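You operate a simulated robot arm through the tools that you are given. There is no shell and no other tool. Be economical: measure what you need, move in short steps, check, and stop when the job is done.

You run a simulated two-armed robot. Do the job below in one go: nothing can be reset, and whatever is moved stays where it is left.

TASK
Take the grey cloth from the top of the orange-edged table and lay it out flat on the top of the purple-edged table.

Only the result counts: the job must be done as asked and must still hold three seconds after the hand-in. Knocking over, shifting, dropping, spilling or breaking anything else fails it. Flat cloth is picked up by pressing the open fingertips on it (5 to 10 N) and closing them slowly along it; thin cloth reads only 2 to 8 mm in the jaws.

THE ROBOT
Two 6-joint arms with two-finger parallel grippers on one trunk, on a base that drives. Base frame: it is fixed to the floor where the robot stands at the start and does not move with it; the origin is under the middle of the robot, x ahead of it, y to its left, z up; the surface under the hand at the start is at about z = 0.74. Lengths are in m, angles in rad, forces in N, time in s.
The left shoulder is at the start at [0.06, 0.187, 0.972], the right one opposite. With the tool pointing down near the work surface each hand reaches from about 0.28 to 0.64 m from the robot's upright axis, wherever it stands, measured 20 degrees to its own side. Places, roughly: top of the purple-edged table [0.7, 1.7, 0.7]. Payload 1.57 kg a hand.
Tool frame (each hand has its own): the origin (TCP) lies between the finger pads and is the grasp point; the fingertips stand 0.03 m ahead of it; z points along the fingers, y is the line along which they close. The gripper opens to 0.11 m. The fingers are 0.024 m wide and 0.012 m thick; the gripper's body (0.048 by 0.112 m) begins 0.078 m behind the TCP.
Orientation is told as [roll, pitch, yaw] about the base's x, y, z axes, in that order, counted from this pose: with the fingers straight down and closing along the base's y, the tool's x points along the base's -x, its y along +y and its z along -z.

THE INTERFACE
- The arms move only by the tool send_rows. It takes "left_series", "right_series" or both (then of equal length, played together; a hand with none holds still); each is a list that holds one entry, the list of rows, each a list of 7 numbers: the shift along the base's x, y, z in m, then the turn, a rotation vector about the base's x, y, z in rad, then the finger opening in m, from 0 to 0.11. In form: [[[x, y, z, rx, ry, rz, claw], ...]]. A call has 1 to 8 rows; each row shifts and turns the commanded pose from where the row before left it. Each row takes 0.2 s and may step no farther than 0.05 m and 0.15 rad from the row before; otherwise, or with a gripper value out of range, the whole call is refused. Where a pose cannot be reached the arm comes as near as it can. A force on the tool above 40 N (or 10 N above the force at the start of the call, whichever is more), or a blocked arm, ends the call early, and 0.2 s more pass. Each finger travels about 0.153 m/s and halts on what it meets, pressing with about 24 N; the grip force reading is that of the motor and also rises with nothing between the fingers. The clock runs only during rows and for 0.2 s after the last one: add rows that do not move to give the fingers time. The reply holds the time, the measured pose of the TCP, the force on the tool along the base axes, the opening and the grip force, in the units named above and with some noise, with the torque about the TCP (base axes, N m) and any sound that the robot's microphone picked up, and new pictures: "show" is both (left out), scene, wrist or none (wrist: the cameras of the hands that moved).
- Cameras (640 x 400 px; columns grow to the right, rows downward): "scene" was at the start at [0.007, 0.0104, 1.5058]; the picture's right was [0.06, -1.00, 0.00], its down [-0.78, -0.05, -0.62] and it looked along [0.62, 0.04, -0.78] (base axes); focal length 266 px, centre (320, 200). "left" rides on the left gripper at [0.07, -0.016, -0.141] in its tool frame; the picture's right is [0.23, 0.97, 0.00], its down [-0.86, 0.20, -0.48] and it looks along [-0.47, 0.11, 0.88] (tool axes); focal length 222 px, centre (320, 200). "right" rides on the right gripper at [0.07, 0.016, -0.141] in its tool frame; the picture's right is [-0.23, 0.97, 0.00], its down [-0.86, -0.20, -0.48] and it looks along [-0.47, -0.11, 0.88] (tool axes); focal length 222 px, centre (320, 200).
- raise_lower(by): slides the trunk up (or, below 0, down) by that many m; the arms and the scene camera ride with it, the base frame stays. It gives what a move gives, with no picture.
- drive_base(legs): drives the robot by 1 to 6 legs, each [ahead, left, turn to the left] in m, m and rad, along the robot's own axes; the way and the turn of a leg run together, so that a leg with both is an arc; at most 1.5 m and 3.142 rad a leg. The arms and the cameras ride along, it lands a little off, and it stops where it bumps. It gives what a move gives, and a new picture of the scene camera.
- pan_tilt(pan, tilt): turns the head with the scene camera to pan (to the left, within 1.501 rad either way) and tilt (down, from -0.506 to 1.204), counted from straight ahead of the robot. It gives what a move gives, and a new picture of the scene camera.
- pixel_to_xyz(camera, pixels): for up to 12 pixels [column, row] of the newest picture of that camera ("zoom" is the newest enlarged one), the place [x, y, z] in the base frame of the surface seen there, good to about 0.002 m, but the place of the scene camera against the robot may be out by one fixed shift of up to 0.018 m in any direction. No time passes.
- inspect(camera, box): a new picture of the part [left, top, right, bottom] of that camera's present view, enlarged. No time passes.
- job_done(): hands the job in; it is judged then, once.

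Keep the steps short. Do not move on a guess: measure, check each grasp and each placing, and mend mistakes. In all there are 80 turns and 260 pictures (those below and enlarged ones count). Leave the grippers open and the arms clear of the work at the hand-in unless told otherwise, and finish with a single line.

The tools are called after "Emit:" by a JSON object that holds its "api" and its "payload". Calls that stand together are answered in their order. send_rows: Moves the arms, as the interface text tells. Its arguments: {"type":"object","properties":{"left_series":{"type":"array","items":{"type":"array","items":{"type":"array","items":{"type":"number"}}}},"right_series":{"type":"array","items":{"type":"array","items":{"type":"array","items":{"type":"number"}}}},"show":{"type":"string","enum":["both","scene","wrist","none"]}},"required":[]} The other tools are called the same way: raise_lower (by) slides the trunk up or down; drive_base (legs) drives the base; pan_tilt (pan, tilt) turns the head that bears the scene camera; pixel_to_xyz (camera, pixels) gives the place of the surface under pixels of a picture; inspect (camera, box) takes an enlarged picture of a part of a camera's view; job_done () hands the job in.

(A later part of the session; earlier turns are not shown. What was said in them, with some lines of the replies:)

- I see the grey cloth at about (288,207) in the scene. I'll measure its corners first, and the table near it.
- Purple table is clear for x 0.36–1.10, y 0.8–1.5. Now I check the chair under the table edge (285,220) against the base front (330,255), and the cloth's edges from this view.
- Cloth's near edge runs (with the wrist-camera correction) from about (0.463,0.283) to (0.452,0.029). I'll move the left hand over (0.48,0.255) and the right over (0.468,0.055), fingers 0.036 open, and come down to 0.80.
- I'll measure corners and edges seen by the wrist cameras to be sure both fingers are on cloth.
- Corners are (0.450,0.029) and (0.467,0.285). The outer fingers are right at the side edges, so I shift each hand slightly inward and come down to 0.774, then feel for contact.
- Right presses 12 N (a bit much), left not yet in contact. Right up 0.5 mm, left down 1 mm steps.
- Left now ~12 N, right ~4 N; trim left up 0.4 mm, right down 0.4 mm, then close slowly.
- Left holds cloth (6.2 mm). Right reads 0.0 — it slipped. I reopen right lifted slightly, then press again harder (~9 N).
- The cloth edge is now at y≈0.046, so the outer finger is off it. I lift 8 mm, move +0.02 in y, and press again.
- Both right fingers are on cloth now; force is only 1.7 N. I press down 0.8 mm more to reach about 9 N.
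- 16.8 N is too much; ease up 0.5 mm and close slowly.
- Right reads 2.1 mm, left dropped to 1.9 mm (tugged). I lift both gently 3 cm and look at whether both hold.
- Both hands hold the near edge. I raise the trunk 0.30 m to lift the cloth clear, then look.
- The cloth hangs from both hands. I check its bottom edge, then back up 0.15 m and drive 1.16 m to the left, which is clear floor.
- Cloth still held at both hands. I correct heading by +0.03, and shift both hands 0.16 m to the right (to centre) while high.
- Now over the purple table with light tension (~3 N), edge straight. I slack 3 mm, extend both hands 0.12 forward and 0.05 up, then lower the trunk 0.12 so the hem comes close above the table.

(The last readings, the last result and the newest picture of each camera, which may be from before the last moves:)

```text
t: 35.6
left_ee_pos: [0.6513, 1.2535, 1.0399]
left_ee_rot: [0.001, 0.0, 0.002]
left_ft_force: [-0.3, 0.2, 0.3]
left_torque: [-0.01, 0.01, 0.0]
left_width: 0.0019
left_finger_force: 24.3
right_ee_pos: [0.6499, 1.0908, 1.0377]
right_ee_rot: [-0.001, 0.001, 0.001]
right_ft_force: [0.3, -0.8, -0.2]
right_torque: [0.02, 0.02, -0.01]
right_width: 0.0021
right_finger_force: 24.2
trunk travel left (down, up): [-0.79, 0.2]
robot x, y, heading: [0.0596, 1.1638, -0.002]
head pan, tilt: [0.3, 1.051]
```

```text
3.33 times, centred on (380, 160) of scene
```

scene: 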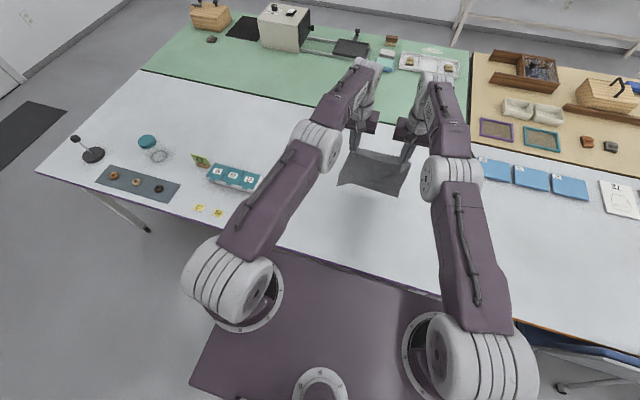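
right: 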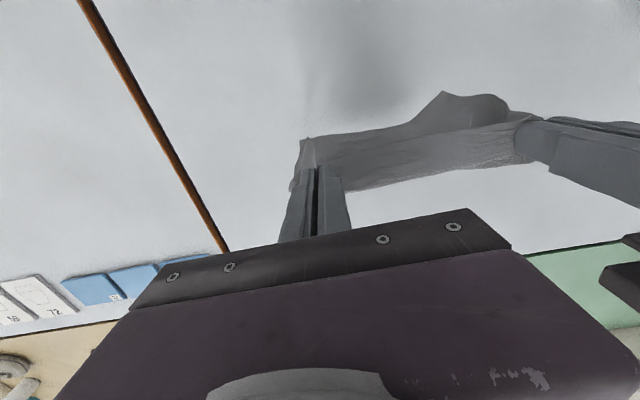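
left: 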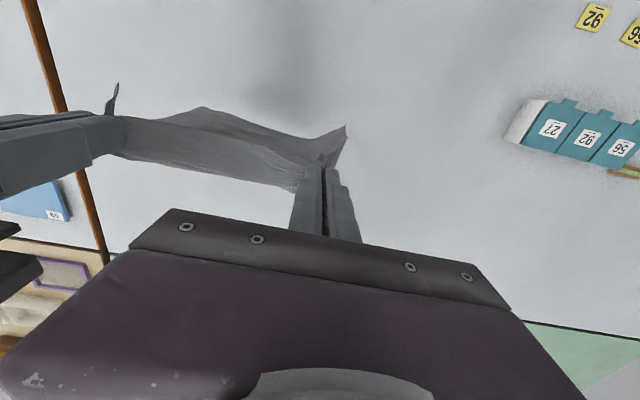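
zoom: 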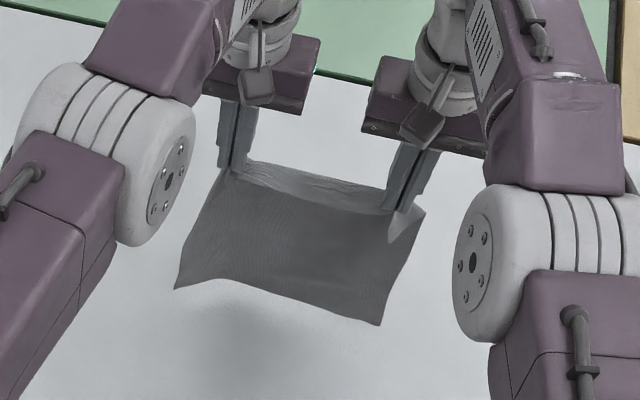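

Hem hangs straight, about 4.5 cm above the table. I lower until it touches, then start to move back toward the robot in an arc.

Emit:
{"api": "send_rows", "payload": {"left_series": [[[0, 0, -0.024, 0, 0, 0, 0], [0, 0, -0.024, 0, 0, 0, 0], [-0.035, 0, -0.009, 0, 0, 0, 0], [-0.035, 0, -0.012, 0, 0, 0, 0], [-0.03, 0, -0.012, 0, 0, 0, 0], [-0.03, 0, -0.015, 0, 0, 0, 0], [-0.025, 0, -0.017, 0, 0, 0, 0], [0, 0, 0, 0, 0, 0, 0]]], "right_series": [[[0, 0, -0.024, 0, 0, 0, 0], [0, 0, -0.024, 0, 0, 0, 0], [-0.035, 0, -0.009, 0, 0, 0, 0], [-0.035, 0, -0.012, 0, 0, 0, 0], [-0.03, 0, -0.012, 0, 0, 0, 0], [-0.03, 0, -0.015, 0, 0, 0, 0], [-0.025, 0, -0.017, 0, 0, 0, 0], [0, 0, 0, 0, 0, 0, 0]]], "show": "both"}}

Emit:
{"api": "inspect", "payload": {"camera": "scene", "box": [300, 100, 460, 220]}}

```text
t: 37.4
left_ee_pos: [0.498, 1.2537, 0.9264]
left_ee_rot: [0.0, 0.0, 0.004]
left_ft_force: [-0.8, -1.0, 0.0]
left_torque: [0.0, 0.01, 0.03]
left_width: 0.0018
left_finger_force: 23.5
right_ee_pos: [0.4954, 1.089, 0.9259]
right_ee_rot: [0.001, 0.001, 0.002]
right_ft_force: [0.4, 0.4, -0.2]
right_torque: [0.01, 0.02, 0.0]
right_width: 0.0021
right_finger_force: 24.0
trunk travel left (down, up): [-0.79, 0.2]
robot x, y, heading: [0.064, 1.1682, 0.003]
head pan, tilt: [0.3, 1.051]
```

scene: 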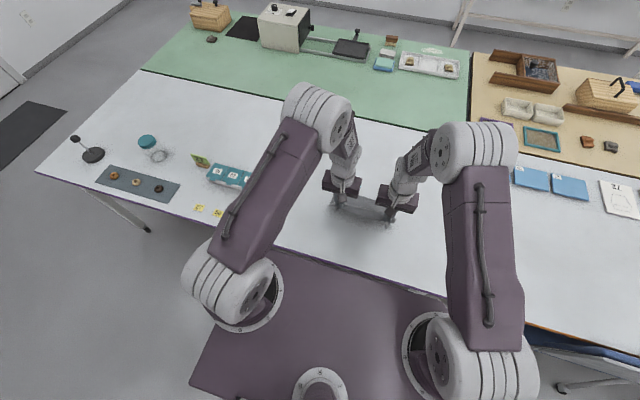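
right: 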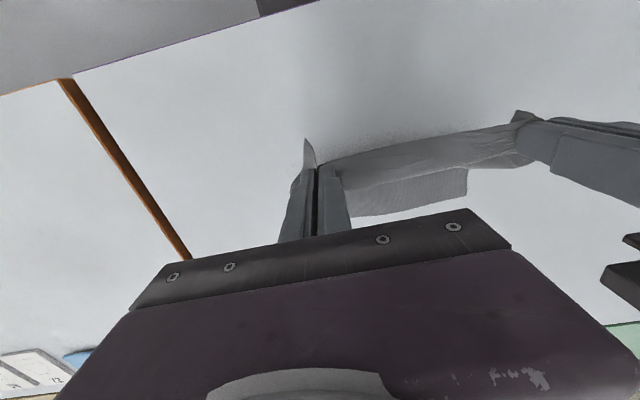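
left: 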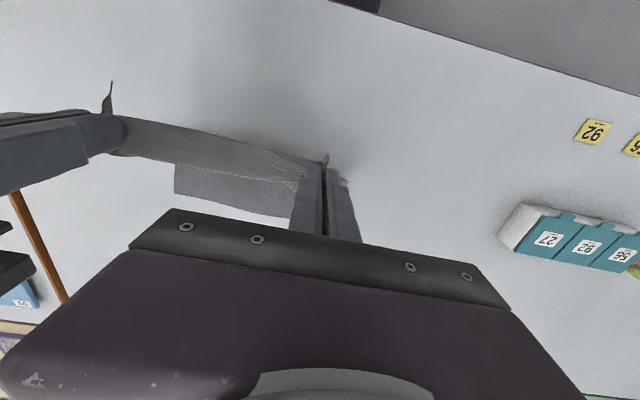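

```text
3.33 times, centred on (380, 160) of scene
```

zoom: 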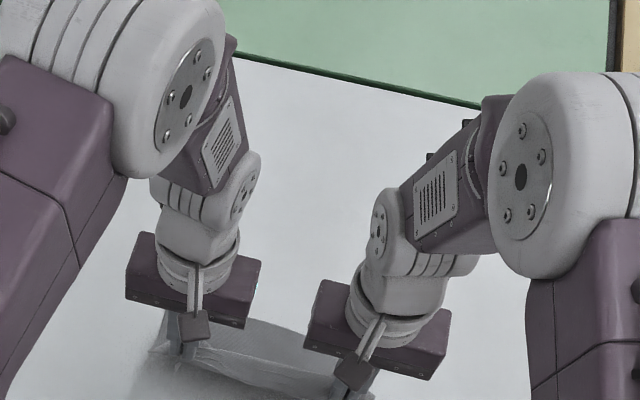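

Emit:
{"api": "pixel_to_xyz", "payload": {"camera": "right", "pixels": [[466, 175], [463, 192], [370, 212], [430, 160], [350, 190]]}}

Emit:
{"api": "pixel_to_xyz", "payload": {"camera": "left", "pixels": [[176, 170], [176, 190], [280, 213], [200, 150]]}}

```text
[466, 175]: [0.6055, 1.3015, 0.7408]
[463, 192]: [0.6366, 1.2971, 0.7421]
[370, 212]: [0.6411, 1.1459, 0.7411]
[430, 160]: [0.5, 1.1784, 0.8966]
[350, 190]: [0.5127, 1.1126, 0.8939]
```

```text
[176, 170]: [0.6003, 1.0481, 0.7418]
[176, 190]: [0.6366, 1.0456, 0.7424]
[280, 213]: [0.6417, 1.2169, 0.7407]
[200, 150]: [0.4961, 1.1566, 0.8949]
```

The far half already lies flat: hem at x≈0.64, y 1.046–1.297. I continue down and back along the arc to about x=0.41, fingertips 1 cm above the table.

Emit:
{"api": "send_rows", "payload": {"left_series": [[[-0.02, 0, -0.02, 0, 0, 0, 0], [-0.02, 0, -0.025, 0, 0, 0, 0], [-0.018, 0, -0.03, 0, 0, 0, 0], [-0.015, 0, -0.03, 0, 0, 0, 0], [-0.008, 0, -0.025, 0, 0, 0, 0], [-0.004, 0, -0.015, 0, 0, 0, 0], [0, 0, 0, 0, 0, 0, 0]]], "right_series": [[[-0.02, 0, -0.02, 0, 0, 0, 0], [-0.02, 0, -0.025, 0, 0, 0, 0], [-0.018, 0, -0.03, 0, 0, 0, 0], [-0.015, 0, -0.03, 0, 0, 0, 0], [-0.008, 0, -0.025, 0, 0, 0, 0], [-0.004, 0, -0.015, 0, 0, 0, 0], [0, 0, 0, 0, 0, 0, 0]]], "show": "both"}}

Emit:
{"api": "inspect", "payload": {"camera": "scene", "box": [300, 130, 460, 250]}}

```text
t: 39.0
left_ee_pos: [0.4112, 1.2514, 0.7809]
left_ee_rot: [0.001, 0.0, 0.001]
left_ft_force: [0.9, -0.7, 0.0]
left_torque: [0.02, 0.01, 0.01]
left_width: 0.002
left_finger_force: 23.4
right_ee_pos: [0.4104, 1.0922, 0.7807]
right_ee_rot: [0.0, 0.0, 0.0]
right_ft_force: [-0.3, -0.2, 0.6]
right_torque: [0.0, -0.03, -0.03]
right_width: 0.0016
right_finger_force: 23.5
trunk travel left (down, up): [-0.79, 0.2]
robot x, y, heading: [0.0604, 1.1631, -0.0]
head pan, tilt: [0.3, 1.051]
```

scene: 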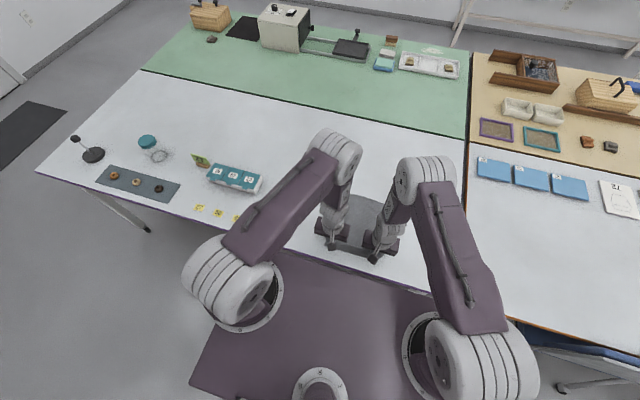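
right: 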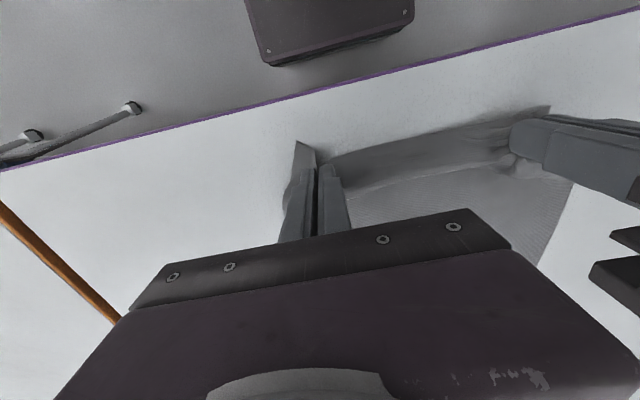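
left: 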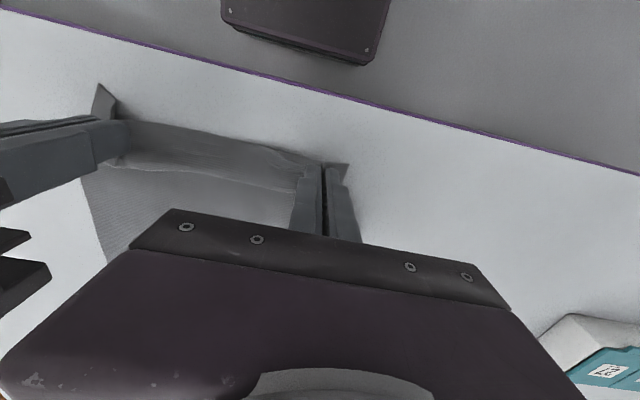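

```text
3.33 times, centred on (380, 190) of scene
```

zoom: 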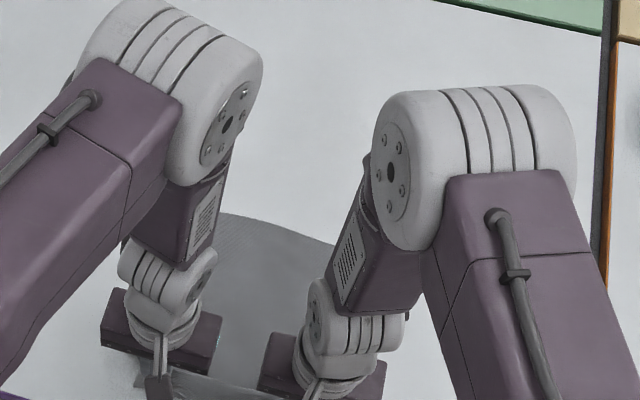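

Emit:
{"api": "pixel_to_xyz", "payload": {"camera": "left", "pixels": [[102, 86], [346, 166], [400, 116], [230, 150], [220, 180], [150, 200], [105, 245]]}}

Emit:
{"api": "pixel_to_xyz", "payload": {"camera": "scene", "pixels": [[356, 196], [380, 204], [365, 215], [358, 230]]}}

```text
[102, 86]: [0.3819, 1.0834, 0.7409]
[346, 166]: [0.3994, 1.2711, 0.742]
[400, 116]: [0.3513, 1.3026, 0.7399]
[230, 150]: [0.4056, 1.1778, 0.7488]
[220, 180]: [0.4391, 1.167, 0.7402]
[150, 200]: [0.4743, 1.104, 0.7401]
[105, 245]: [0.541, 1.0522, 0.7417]
```

```text
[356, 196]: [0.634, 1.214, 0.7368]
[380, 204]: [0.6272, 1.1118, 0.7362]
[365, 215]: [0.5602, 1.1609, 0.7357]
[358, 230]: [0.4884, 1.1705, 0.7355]
```

Hem is still at x≈0.64, near edge ~0.385–0.40, table edge 0.351. I take up slack by 6 mm, lower fingertips to the table, then open slowly with light contact so the pinched folds spread out again.

Emit:
{"api": "send_rows", "payload": {"left_series": [[[-0.003, 0, -0.003, 0, 0, 0, 0], [-0.003, 0, -0.004, 0, 0, 0, 0], [0, 0, -0.001, 0, 0, 0, 0], [0, 0, 0, 0, 0, 0, 0]]], "right_series": [[[-0.003, 0, -0.003, 0, 0, 0, 0], [-0.003, 0, -0.004, 0, 0, 0, 0], [0, 0, -0.001, 0, 0, 0, 0], [0, 0, 0, 0, 0, 0, 0]]], "show": "none"}}

```text
t: 40.0
left_ee_pos: [0.4046, 1.2526, 0.7741]
left_ee_rot: [0.0, 0.001, 0.003]
left_ft_force: [0.0, 0.4, -0.2]
left_torque: [0.01, 0.01, 0.01]
left_width: 0.0019
left_finger_force: 23.0
right_ee_pos: [0.4051, 1.0911, 0.7721]
right_ee_rot: [0.001, -0.001, 0.001]
right_ft_force: [-0.5, -0.3, -0.2]
right_torque: [-0.01, 0.02, -0.04]
right_width: 0.0019
right_finger_force: 23.9
trunk travel left (down, up): [-0.79, 0.2]
robot x, y, heading: [0.0563, 1.1675, 0.004]
head pan, tilt: [0.3, 1.051]
```

Emit:
{"api": "send_rows", "payload": {"left_series": [[[0, 0, -0.001, 0, 0, 0, 0], [0, 0, -0.001, 0, 0, 0, 0], [0, 0, 0, 0, 0, 0, 0]]], "right_series": [[[0, 0, -0.001, 0, 0, 0, 0], [0, 0, -0.0005, 0, 0, 0, 0], [0, 0, 0, 0, 0, 0, 0]]], "show": "none"}}

```text
t: 40.8
left_ee_pos: [0.4046, 1.254, 0.7726]
left_ee_rot: [0.0, 0.0, 0.001]
left_ft_force: [-0.3, -0.2, 0.5]
left_torque: [-0.02, -0.02, -0.01]
left_width: 0.0019
left_finger_force: 23.0
right_ee_pos: [0.4033, 1.0917, 0.7721]
right_ee_rot: [0.0, -0.001, 0.0]
right_ft_force: [0.5, -0.4, 2.0]
right_torque: [-0.03, -0.01, 0.01]
right_width: 0.0021
right_finger_force: 24.1
trunk travel left (down, up): [-0.79, 0.2]
robot x, y, heading: [0.0606, 1.1672, -0.002]
head pan, tilt: [0.3, 1.051]
```

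Right touches at 2 N; left nearly. Left down 1 mm more, right 0.3 mm, then open slowly to 0.04.

Emit:
{"api": "send_rows", "payload": {"left_series": [[[0, 0, -0.001, 0, 0, 0, 0], [0, 0, 0, 0, 0, 0, 0.006], [0, 0, 0, 0, 0, 0, 0.012], [0, 0, 0, 0, 0, 0, 0.02], [0, 0, 0, 0, 0, 0, 0.028], [0, 0, 0, 0, 0, 0, 0.036], [0, 0, 0, 0, 0, 0, 0.04], [0, 0, 0, 0, 0, 0, 0.04]]], "right_series": [[[0, 0, -0.0003, 0, 0, 0, 0], [0, 0, 0, 0, 0, 0, 0.006], [0, 0, 0, 0, 0, 0, 0.012], [0, 0, 0, 0, 0, 0, 0.02], [0, 0, 0, 0, 0, 0, 0.028], [0, 0, 0, 0, 0, 0, 0.036], [0, 0, 0, 0, 0, 0, 0.04], [0, 0, 0, 0, 0, 0, 0.04]]], "show": "wrist"}}

```text
t: 42.6
left_ee_pos: [0.404, 1.2542, 0.7704]
left_ee_rot: [0.0, 0.0, 0.001]
left_ft_force: [1.2, 0.5, 23.7]
left_torque: [0.01, 0.12, -0.01]
left_width: 0.0281
left_finger_force: 0.0
right_ee_pos: [0.4026, 1.0909, 0.772]
right_ee_rot: [0.0, -0.003, 0.003]
right_ft_force: [0.2, -0.8, 0.4]
right_torque: [0.06, 0.02, -0.01]
right_width: 0.0402
right_finger_force: 0.0
trunk travel left (down, up): [-0.79, 0.2]
robot x, y, heading: [0.0616, 1.1659, -0.002]
head pan, tilt: [0.3, 1.051]
```

right: 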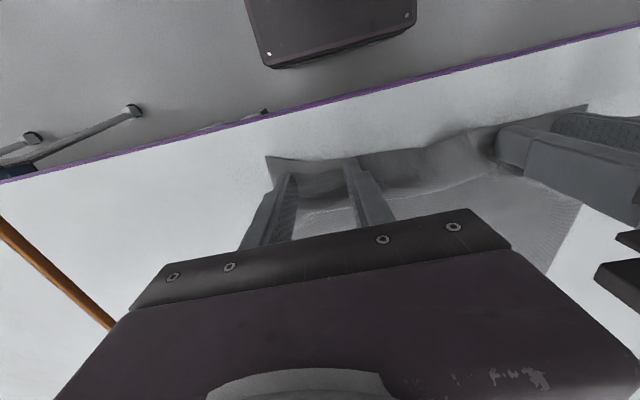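
left: 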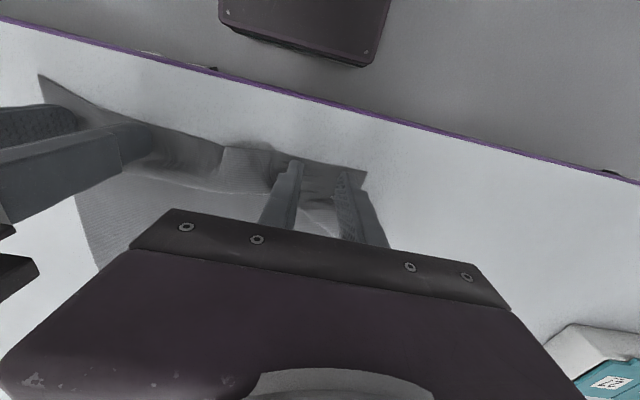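

Released; left presses 24 N, so I raise it 1.5 mm. A few humps remain between the hands. I measure the near corners.

Emit:
{"api": "send_rows", "payload": {"left_series": [[[0, 0, 0.0015, 0, 0, 0, 0.036], [0, 0, 0, 0, 0, 0, 0.036]]], "show": "wrist"}}

Emit:
{"api": "pixel_to_xyz", "payload": {"camera": "left", "pixels": [[42, 80], [365, 174], [228, 150], [262, 155], [160, 150], [140, 190]]}}

Emit:
{"api": "pixel_to_xyz", "payload": {"camera": "right", "pixels": [[268, 158], [584, 108], [430, 150], [460, 140], [310, 215], [480, 190]]}}

```text
t: 43.2
left_ee_pos: [0.4038, 1.2528, 0.7726]
left_ee_rot: [-0.002, 0.0, 0.001]
left_ft_force: [-0.4, 0.1, -0.5]
left_torque: [-0.02, 0.01, 0.0]
left_width: 0.036
left_finger_force: 0.1
right_ee_pos: [0.4031, 1.0918, 0.7709]
right_ee_rot: [0.0, 0.0, 0.001]
right_ft_force: [0.0, -0.3, 6.7]
right_torque: [-0.02, 0.09, 0.01]
right_width: 0.04
right_finger_force: 0.1
trunk travel left (down, up): [-0.79, 0.2]
robot x, y, heading: [0.0621, 1.1656, 0.005]
head pan, tilt: [0.3, 1.051]
```

left: 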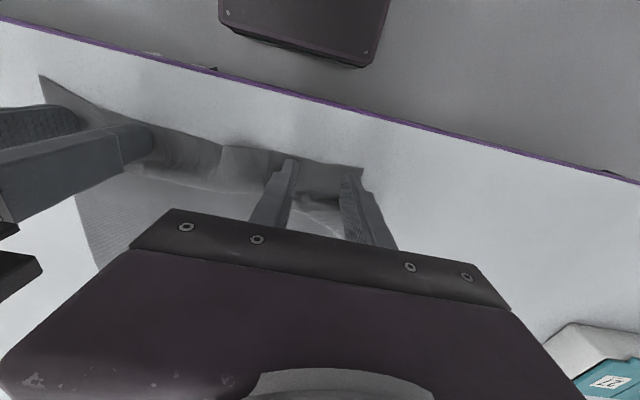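

```text
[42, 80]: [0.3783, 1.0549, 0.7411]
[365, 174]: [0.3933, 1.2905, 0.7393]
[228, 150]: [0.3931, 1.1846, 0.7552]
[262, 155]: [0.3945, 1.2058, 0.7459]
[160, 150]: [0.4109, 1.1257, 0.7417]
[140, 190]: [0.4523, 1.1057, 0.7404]
```

```text
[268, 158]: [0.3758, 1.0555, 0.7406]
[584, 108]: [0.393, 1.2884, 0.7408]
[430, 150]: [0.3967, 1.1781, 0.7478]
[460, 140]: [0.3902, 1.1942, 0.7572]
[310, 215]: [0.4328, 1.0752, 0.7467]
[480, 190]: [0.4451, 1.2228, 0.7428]
```

Near corners (0.377,1.055) and (0.393,1.289): 0.235 apart, ~2 cm short of full width. I lift both hands straight up to see the rest.

Emit:
{"api": "send_rows", "payload": {"left_series": [[[0, 0, 0.02, 0, 0, 0, 0.036], [0, 0, 0.05, 0, 0, 0, 0.036], [0, 0, 0.05, 0, 0, 0, 0.036], [0, 0.05, 0, 0, 0, 0, 0.036], [0, 0.05, 0, 0, 0, 0, 0.036], [0, 0.05, 0, 0, 0, 0, 0.036]]], "right_series": [[[0, 0, 0.02, 0, 0, 0, 0.036], [0, 0, 0.05, 0, 0, 0, 0.036], [0, 0, 0.05, 0, 0, 0, 0.036], [0, -0.05, 0, 0, 0, 0, 0.036], [0, -0.05, 0, 0, 0, 0, 0.036], [0, -0.05, 0, 0, 0, 0, 0.036]]], "show": "both"}}

Emit:
{"api": "inspect", "payload": {"camera": "scene", "box": [300, 180, 420, 280]}}

```text
t: 44.6
left_ee_pos: [0.4046, 1.4032, 0.8942]
left_ee_rot: [0.0, -0.002, 0.001]
left_ft_force: [0.6, -0.1, -0.2]
left_torque: [0.01, -0.03, 0.0]
left_width: 0.0363
left_finger_force: 0.0
right_ee_pos: [0.4048, 0.9419, 0.8911]
right_ee_rot: [0.0, 0.0, 0.003]
right_ft_force: [-0.5, 0.2, -1.2]
right_torque: [-0.01, 0.0, 0.0]
right_width: 0.0361
right_finger_force: 0.2
trunk travel left (down, up): [-0.79, 0.2]
robot x, y, heading: [0.0598, 1.1666, 0.001]
head pan, tilt: [0.3, 1.051]
```

scene: 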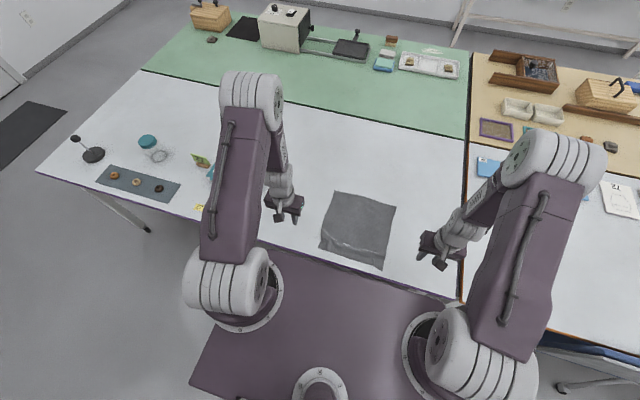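
right: 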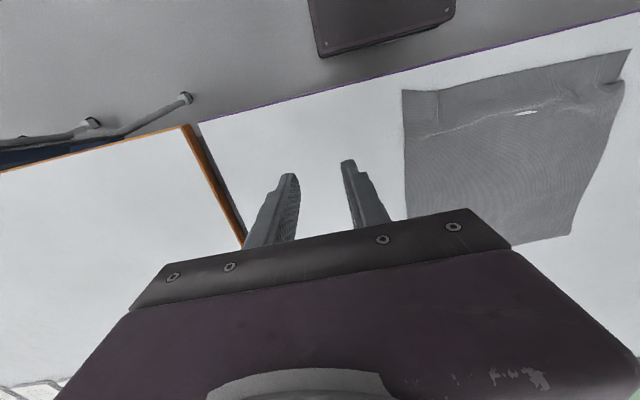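
left: 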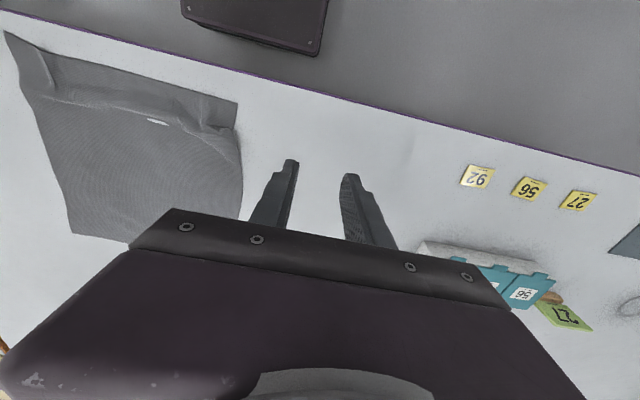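

```text
4.00 times, centred on (360, 230) of scene
```

zoom: 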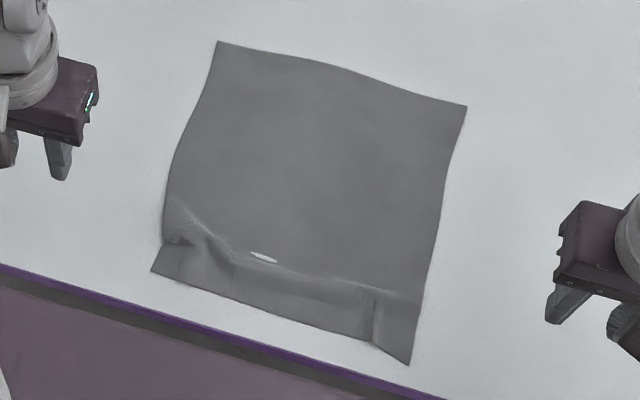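

Mostly flat; small wrinkles near the robot-side edge. I'll smooth: put both hands' fingertips on the near corners' inside and drag outward with light pressure.

Emit:
{"api": "send_rows", "payload": {"left_series": [[[0.004, -0.05, 0, 0, 0, 0, 0.03], [0, -0.05, 0, 0, 0, 0, 0.03], [0, -0.043, 0, 0, 0, 0, 0.03], [0, 0, -0.05, 0, 0, 0, 0.03], [0, 0, -0.05, 0, 0, 0, 0.03], [0, 0, -0.018, 0, 0, 0, 0.03], [0, 0, -0.0035, 0, 0, 0, 0.03], [0, 0, 0, 0, 0, 0, 0.03]]], "right_series": [[[0, 0.05, 0, 0, 0, 0, 0.03], [0, 0.05, 0, 0, 0, 0, 0.03], [0, 0.043, 0, 0, 0, 0, 0.03], [0, 0, -0.05, 0, 0, 0, 0.03], [0, 0, -0.05, 0, 0, 0, 0.03], [0, 0, -0.018, 0, 0, 0, 0.03], [0, 0, -0.001, 0, 0, 0, 0.03], [0, 0, 0, 0, 0, 0, 0.03]]], "show": "wrist"}}

```text
refused: row 1 steps farther than a row can; nothing moved
```

Emit:
{"api": "send_rows", "payload": {"left_series": [[[0.004, -0.049, 0, 0, 0, 0, 0.03], [0, -0.049, 0, 0, 0, 0, 0.03], [0, -0.045, 0, 0, 0, 0, 0.03], [0, 0, -0.05, 0, 0, 0, 0.03], [0, 0, -0.05, 0, 0, 0, 0.03], [0, 0, -0.018, 0, 0, 0, 0.03], [0, 0, -0.0035, 0, 0, 0, 0.03], [0, 0, 0, 0, 0, 0, 0.03]]], "right_series": [[[0, 0.049, 0, 0, 0, 0, 0.03], [0, 0.049, 0, 0, 0, 0, 0.03], [0, 0.045, 0, 0, 0, 0, 0.03], [0, 0, -0.05, 0, 0, 0, 0.03], [0, 0, -0.05, 0, 0, 0, 0.03], [0, 0, -0.018, 0, 0, 0, 0.03], [0, 0, -0.001, 0, 0, 0, 0.03], [0, 0, 0, 0, 0, 0, 0.03]]], "show": "wrist"}}

```text
t: 46.4
left_ee_pos: [0.4092, 1.261, 0.7719]
left_ee_rot: [0.001, -0.002, 0.002]
left_ft_force: [0.6, -0.1, 10.3]
left_torque: [0.27, -0.02, 0.05]
left_width: 0.0305
left_finger_force: 0.6
right_ee_pos: [0.4033, 1.0838, 0.774]
right_ee_rot: [0.001, -0.002, 0.002]
right_ft_force: [0.5, 0.3, -0.1]
right_torque: [0.0, 0.03, 0.0]
right_width: 0.0299
right_finger_force: 0.1
trunk travel left (down, up): [-0.79, 0.2]
robot x, y, heading: [0.0627, 1.1678, 0.004]
head pan, tilt: [0.3, 1.051]
```

right: 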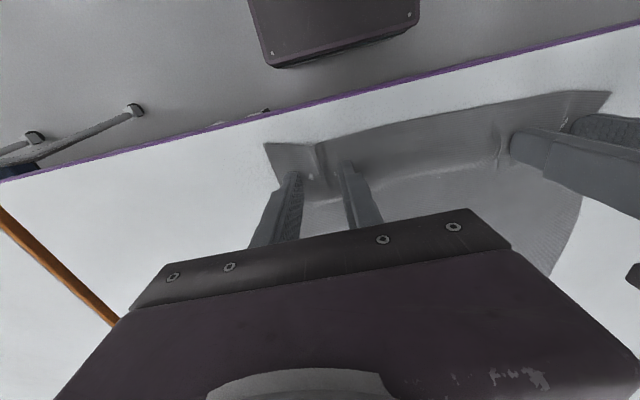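
left: 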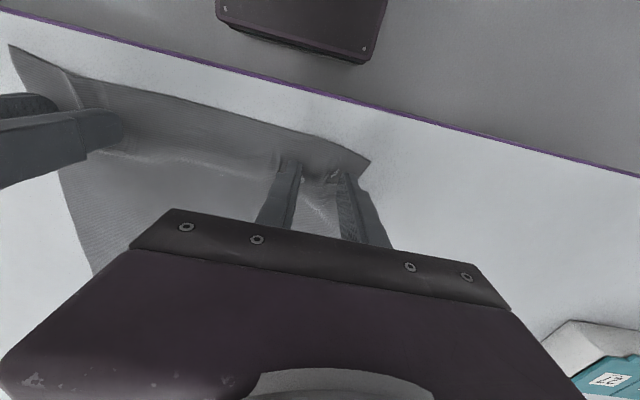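

Left presses 10 N; right needs ~2.5 mm more. Then drag outward 15 mm and 4 mm back.

Emit:
{"api": "send_rows", "payload": {"left_series": [[[0, 0, 0, 0, 0, 0, 0.03], [0, 0, 0, 0, 0, 0, 0.03]]], "right_series": [[[0, 0, -0.0025, 0, 0, 0, 0.03], [0, 0, 0, 0, 0, 0, 0.03]]], "show": "none"}}

Emit:
{"api": "send_rows", "payload": {"left_series": [[[-0.001, 0.004, 0, 0, 0, 0, 0.03], [-0.001, 0.004, 0, 0, 0, 0, 0.03], [-0.001, 0.004, 0, 0, 0, 0, 0.03], [-0.001, 0.003, 0, 0, 0, 0, 0.03], [0, 0, 0, 0, 0, 0, 0.03]]], "right_series": [[[-0.001, -0.004, 0, 0, 0, 0, 0.03], [-0.001, -0.004, 0, 0, 0, 0, 0.03], [-0.001, -0.004, 0, 0, 0, 0, 0.03], [-0.001, -0.003, 0, 0, 0, 0, 0.03], [0, 0, 0, 0, 0, 0, 0.03]]], "show": "wrist"}}

```text
t: 47.0
left_ee_pos: [0.4084, 1.2614, 0.7717]
left_ee_rot: [0.001, -0.001, 0.001]
left_ft_force: [0.6, 0.8, 3.7]
left_torque: [0.06, -0.05, -0.01]
left_width: 0.03
left_finger_force: 0.1
right_ee_pos: [0.4033, 1.0844, 0.7705]
right_ee_rot: [0.001, -0.003, 0.0]
right_ft_force: [-1.3, -2.8, 20.1]
right_torque: [-0.24, 0.09, -0.01]
right_width: 0.0299
right_finger_force: 0.2
trunk travel left (down, up): [-0.79, 0.2]
robot x, y, heading: [0.0629, 1.1658, -0.003]
head pan, tilt: [0.3, 1.051]
```

```text
t: 48.2
left_ee_pos: [0.406, 1.2766, 0.7713]
left_ee_rot: [-0.001, -0.004, 0.003]
left_ft_force: [1.3, -7.9, 14.1]
left_torque: [0.0, -0.13, -0.07]
left_width: 0.0233
left_finger_force: 0.0
right_ee_pos: [0.3987, 1.0696, 0.7723]
right_ee_rot: [0.0, -0.005, 0.003]
right_ft_force: [5.5, 11.4, 32.5]
right_torque: [0.16, -0.01, 0.02]
right_width: 0.0301
right_finger_force: 0.0
trunk travel left (down, up): [-0.79, 0.2]
robot x, y, heading: [0.0629, 1.1676, 0.002]
head pan, tilt: [0.3, 1.051]
```

right: 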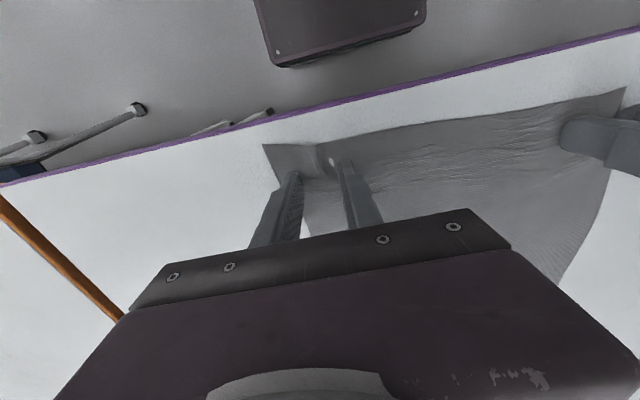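
left: 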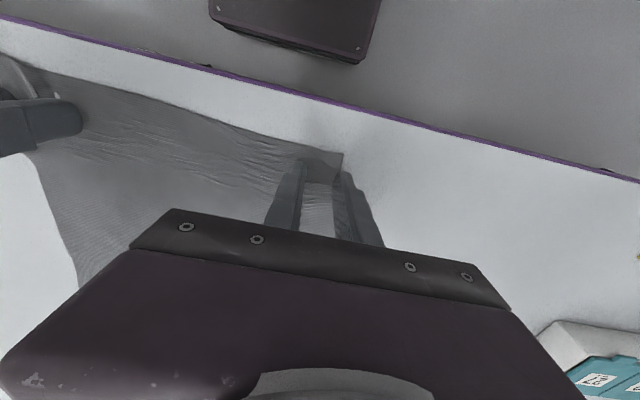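

The middle is now taut. I lift both hands straight up and away, and look.

Emit:
{"api": "send_rows", "payload": {"left_series": [[[0, 0, 0.003, 0, 0, 0, 0.03], [0, 0, 0.02, 0, 0, 0, 0.03], [0, 0, 0.045, 0, 0, 0, 0.036], [0, 0, 0.045, 0, 0, 0, 0.036], [0, 0.05, 0, 0, 0, 0, 0.036], [0, 0.05, 0, 0, 0, 0, 0.036], [0, 0.03, 0, 0, 0, 0, 0.036]]], "right_series": [[[0, 0, 0.003, 0, 0, 0, 0.03], [0, 0, 0.02, 0, 0, 0, 0.03], [0, 0, 0.045, 0, 0, 0, 0.036], [0, 0, 0.045, 0, 0, 0, 0.036], [0, -0.05, 0, 0, 0, 0, 0.036], [0, -0.05, 0, 0, 0, 0, 0.036], [0, -0.03, 0, 0, 0, 0, 0.036]]], "show": "both"}}

Emit:
{"api": "inspect", "payload": {"camera": "scene", "box": [300, 180, 420, 280]}}

Emit:
{"api": "pixel_to_xyz", "payload": {"camera": "zoom", "pixels": [[218, 45], [464, 108], [155, 272], [408, 360], [200, 245], [235, 255], [300, 270], [375, 300], [375, 330], [400, 310], [300, 150], [280, 300]]}}

```text
t: 49.8
left_ee_pos: [0.4022, 1.4063, 0.8842]
left_ee_rot: [0.0, 0.0, 0.002]
left_ft_force: [0.0, -0.7, -0.3]
left_torque: [-0.01, -0.02, -0.02]
left_width: 0.0362
left_finger_force: 0.0
right_ee_pos: [0.3977, 0.9365, 0.8862]
right_ee_rot: [-0.002, -0.001, 0.002]
right_ft_force: [0.2, 0.1, -0.9]
right_torque: [0.02, 0.02, -0.02]
right_width: 0.0359
right_finger_force: 0.1
trunk travel left (down, up): [-0.79, 0.2]
robot x, y, heading: [0.0624, 1.1658, 0.001]
head pan, tilt: [0.3, 1.051]
```

scene: 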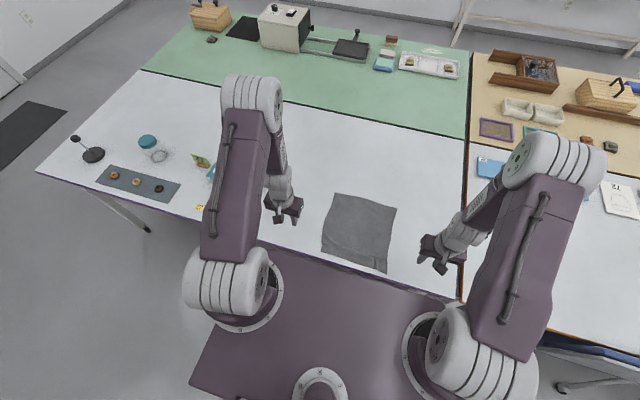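
right: 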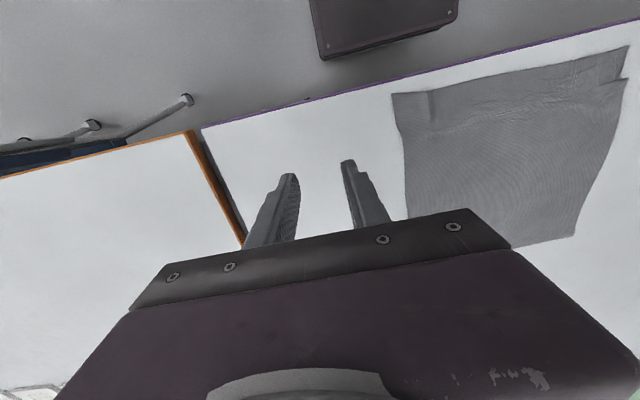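
left: 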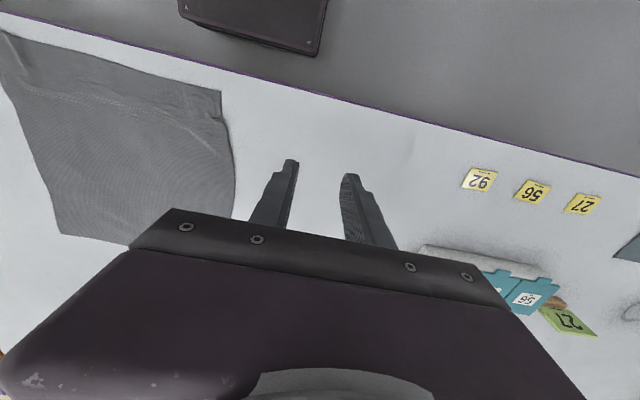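

```text
4.00 times, centred on (360, 230) of scene
```

zoom: 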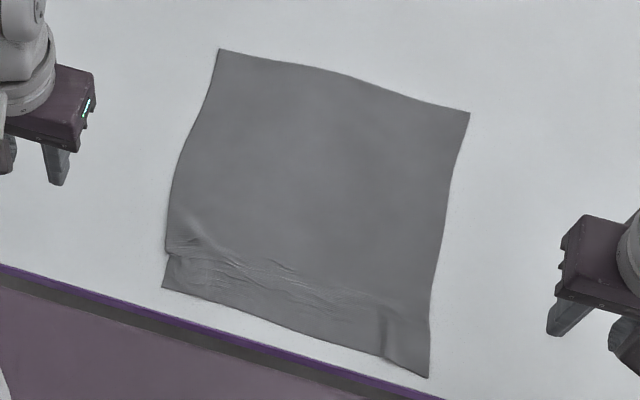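

```text
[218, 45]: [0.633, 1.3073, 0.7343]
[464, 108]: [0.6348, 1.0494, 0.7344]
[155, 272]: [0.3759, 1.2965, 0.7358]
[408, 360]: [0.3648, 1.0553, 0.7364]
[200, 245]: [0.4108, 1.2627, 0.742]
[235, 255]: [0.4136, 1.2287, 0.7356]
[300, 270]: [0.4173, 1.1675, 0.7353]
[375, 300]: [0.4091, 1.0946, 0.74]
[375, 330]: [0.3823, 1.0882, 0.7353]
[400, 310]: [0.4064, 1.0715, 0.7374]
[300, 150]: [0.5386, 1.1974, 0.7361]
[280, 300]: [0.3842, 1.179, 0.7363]
```

Much flatter (bumps ≤ 6 mm). I check the near corners against the table edge.

Emit:
{"api": "pixel_to_xyz", "payload": {"camera": "zoom", "pixels": [[426, 373], [165, 285], [300, 330], [220, 49], [466, 113], [435, 393], [388, 345], [380, 320], [180, 240], [170, 250], [215, 235]]}}

Emit:
{"api": "pixel_to_xyz", "payload": {"camera": "right", "pixels": [[395, 97], [390, 73], [425, 103], [625, 48], [515, 80], [620, 85]]}}

```text
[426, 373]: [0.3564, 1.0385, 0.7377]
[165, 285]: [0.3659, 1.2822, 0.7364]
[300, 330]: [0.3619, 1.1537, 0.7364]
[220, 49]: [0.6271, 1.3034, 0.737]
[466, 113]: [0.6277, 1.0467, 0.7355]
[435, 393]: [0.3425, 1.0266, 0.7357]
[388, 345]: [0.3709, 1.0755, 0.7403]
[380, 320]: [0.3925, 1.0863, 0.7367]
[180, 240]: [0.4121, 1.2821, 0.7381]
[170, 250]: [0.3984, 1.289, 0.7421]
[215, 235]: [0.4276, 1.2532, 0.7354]
```

```text
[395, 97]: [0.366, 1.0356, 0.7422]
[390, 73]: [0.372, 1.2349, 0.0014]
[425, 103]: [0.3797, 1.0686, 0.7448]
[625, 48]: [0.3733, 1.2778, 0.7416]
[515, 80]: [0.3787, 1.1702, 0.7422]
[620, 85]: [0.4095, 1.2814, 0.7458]
```

Emit:
{"api": "inspect", "payload": {"camera": "left", "box": [0, 20, 260, 220]}}

Emit:
{"api": "inspect", "payload": {"camera": "right", "box": [380, 30, 640, 200]}}

```text
2.00 times, centred on (130, 120) of left
```

zoom: 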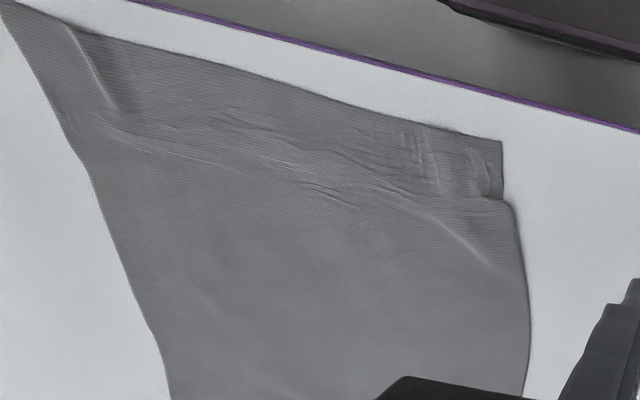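

```text
2.35 times, centred on (510, 115) of right
```

zoom: 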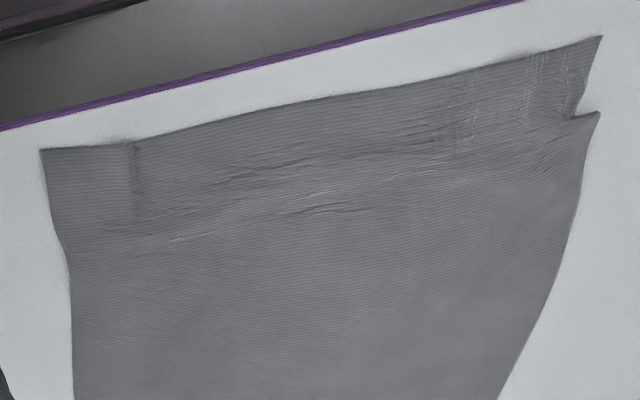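

One last touch: with the left fingers closed, press at (0.388,1.262) and draw that near-left flap outward ~17 mm.

Emit:
{"api": "send_rows", "payload": {"left_series": [[[-0.007, -0.048, 0, 0, 0, 0, 0.0], [-0.007, -0.048, 0, 0, 0, 0, 0.0], [0, -0.048, 0, 0, 0, 0, 0.0], [0, 0, -0.045, 0, 0, 0, 0.0], [0, 0, -0.045, 0, 0, 0, 0.0], [0, 0, -0.019, 0, 0, 0, 0.0], [0, 0, -0.002, 0, 0, 0, 0.0], [0, 0, 0, 0, 0, 0, 0]]], "show": "wrist"}}

```text
t: 51.6
left_ee_pos: [0.3911, 1.2609, 0.7715]
left_ee_rot: [0.001, 0.0, 0.002]
left_ft_force: [-0.6, 0.4, 0.0]
left_torque: [0.0, 0.01, -0.03]
left_width: 0.0003
left_finger_force: 21.5
right_ee_pos: [0.3992, 0.9375, 0.8858]
right_ee_rot: [0.0, 0.001, 0.003]
right_ft_force: [-0.3, 0.3, 0.0]
right_torque: [0.02, -0.01, 0.02]
right_width: 0.036
right_finger_force: 0.2
trunk travel left (down, up): [-0.79, 0.2]
robot x, y, heading: [0.0599, 1.1652, 0.001]
head pan, tilt: [0.3, 1.051]
```

left: 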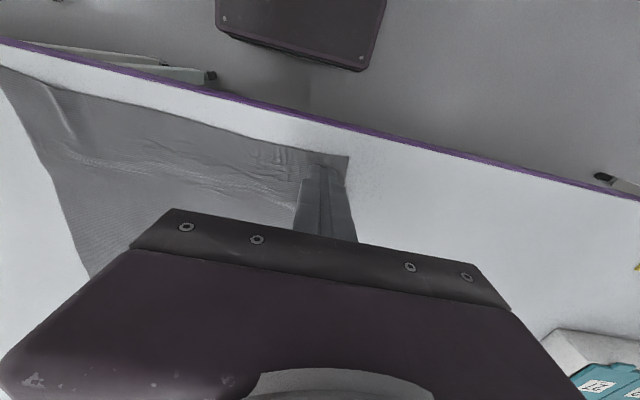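

Emit:
{"api": "send_rows", "payload": {"left_series": [[[0, 0, -0.0013, 0, 0, 0, 0.0], [0, 0, 0, 0, 0, 0, 0.0], [0, 0.004, 0, 0, 0, 0, 0.0], [0, 0.004, 0, 0, 0, 0, 0.0], [0, 0.004, 0, 0, 0, 0, 0.0], [0, 0.005, 0, 0, 0, 0, 0.0]]], "show": "wrist"}}

```text
t: 53.0
left_ee_pos: [0.3919, 1.2787, 0.7731]
left_ee_rot: [0.0, -0.001, 0.002]
left_ft_force: [0.0, -0.1, -0.2]
left_torque: [0.0, -0.01, -0.02]
left_width: 0.0
left_finger_force: 21.2
right_ee_pos: [0.3993, 0.9377, 0.8857]
right_ee_rot: [0.001, 0.0, 0.002]
right_ft_force: [-0.1, 0.5, 0.0]
right_torque: [0.01, -0.02, -0.01]
right_width: 0.0359
right_finger_force: 0.0
trunk travel left (down, up): [-0.79, 0.2]
robot x, y, heading: [0.058, 1.1648, 0.005]
head pan, tilt: [0.3, 1.051]
```

left: 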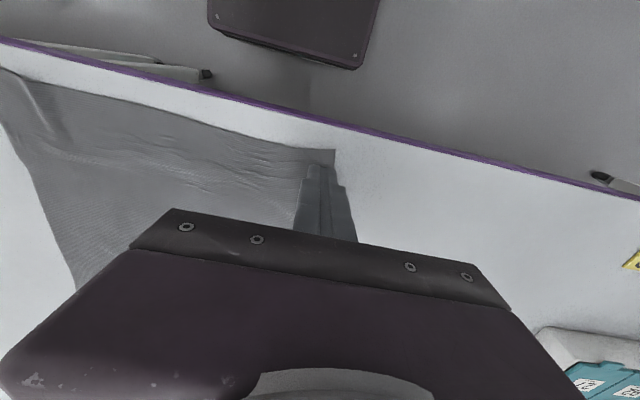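

It dragged part of the way. Lift the left hand off and away and look again.

Emit:
{"api": "send_rows", "payload": {"left_series": [[[0, 0, 0.01, 0, 0, 0, 0.0], [0, 0, 0.045, 0, 0, 0, 0.0], [0, 0, 0.045, 0, 0, 0, 0.04], [0, 0.05, 0, 0, 0, 0, 0.08], [0, 0.05, 0, 0, 0, 0, 0.1], [0, 0.03, 0, 0, 0, 0, 0.1]]], "right_series": [[[0, 0, 0, 0, 0, 0, 0.05], [0, 0, 0, 0, 0, 0, 0.08], [0, 0, 0, 0, 0, 0, 0.1], [0, 0, 0, 0, 0, 0, 0.1], [0, 0, 0, 0, 0, 0, 0.1], [0, 0, 0, 0, 0, 0, 0.1]]], "show": "both"}}

Emit:
{"api": "inspect", "payload": {"camera": "scene", "box": [300, 180, 420, 280]}}

```text
t: 54.4
left_ee_pos: [0.3896, 1.4075, 0.8724]
left_ee_rot: [0.0, 0.0, 0.001]
left_ft_force: [0.1, 0.5, 0.0]
left_torque: [0.03, 0.03, 0.01]
left_width: 0.1
left_finger_force: 0.1
right_ee_pos: [0.398, 0.9391, 0.8856]
right_ee_rot: [-0.001, 0.0, 0.003]
right_ft_force: [-0.2, 0.4, -0.3]
right_torque: [0.02, 0.01, 0.02]
right_width: 0.1002
right_finger_force: 0.0
trunk travel left (down, up): [-0.79, 0.2]
robot x, y, heading: [0.064, 1.1653, 0.005]
head pan, tilt: [0.3, 1.051]
```

scene: 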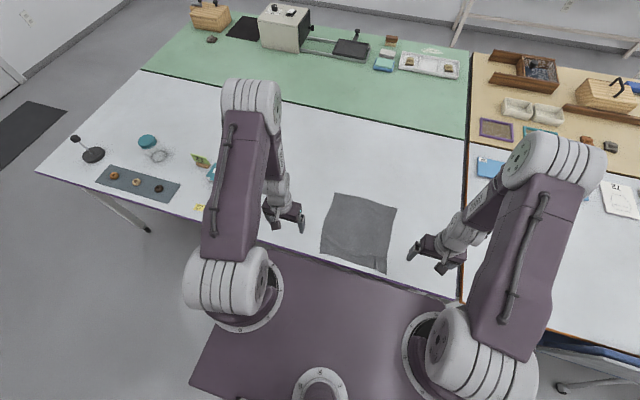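
right: 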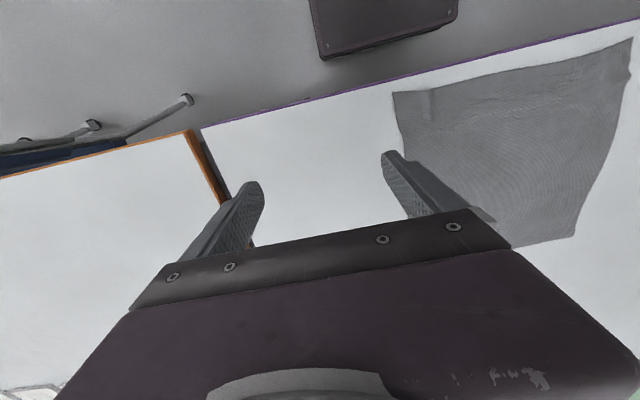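
left: 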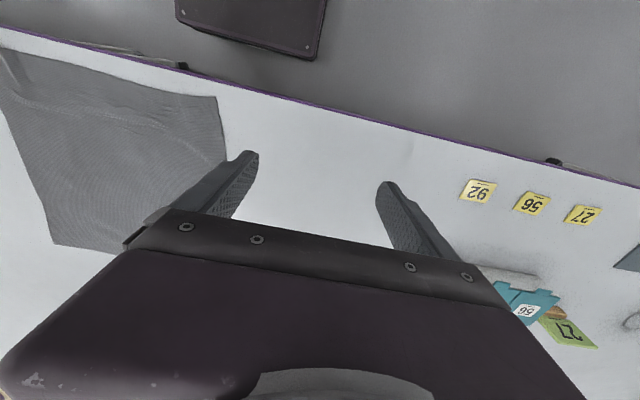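

```text
4.00 times, centred on (360, 230) of scene
```

zoom: 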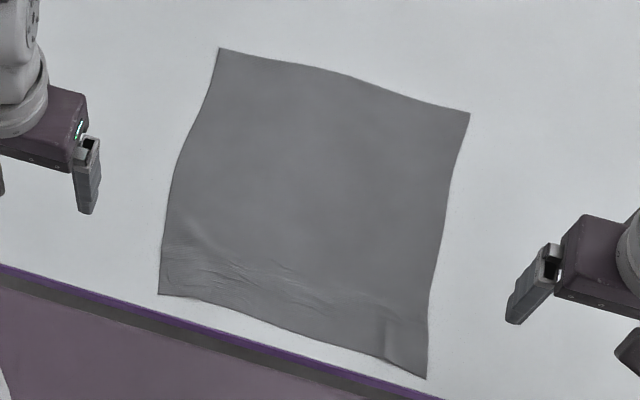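

The cloth now lies square and flat, wholly on the purple-edged table, with both hands open and clear. I raise the trunk 0.1 m for extra clearance and hand in.

Emit:
{"api": "raise_lower", "payload": {"by": 0.1}}

Emit:
{"api": "job_done", "payload": {}}

```text
t: 55.7
left_ee_pos: [0.3905, 1.4076, 0.9734]
left_ee_rot: [0.0, 0.0, 0.002]
left_ft_force: [0.9, 0.4, 1.0]
left_torque: [0.02, 0.02, 0.0]
left_width: 0.1001
left_finger_force: 0.0
right_ee_pos: [0.3991, 0.9386, 0.9845]
right_ee_rot: [0.0, 0.0, 0.003]
right_ft_force: [0.4, 1.0, -0.9]
right_torque: [-0.01, 0.0, 0.0]
right_width: 0.1
right_finger_force: 0.1
trunk travel left (down, up): [-0.89, 0.1]
robot x, y, heading: [0.0622, 1.1665, 0.004]
head pan, tilt: [0.3, 1.051]
```

```text
The job is handed in.
```

The grey cloth is laid out on the purple-edged table, flat apart from faint wrinkles (a few mm) by its near edge, which lies about 1.5 cm inside the table edge; nothing else was seen to move, and both hands are open and clear.
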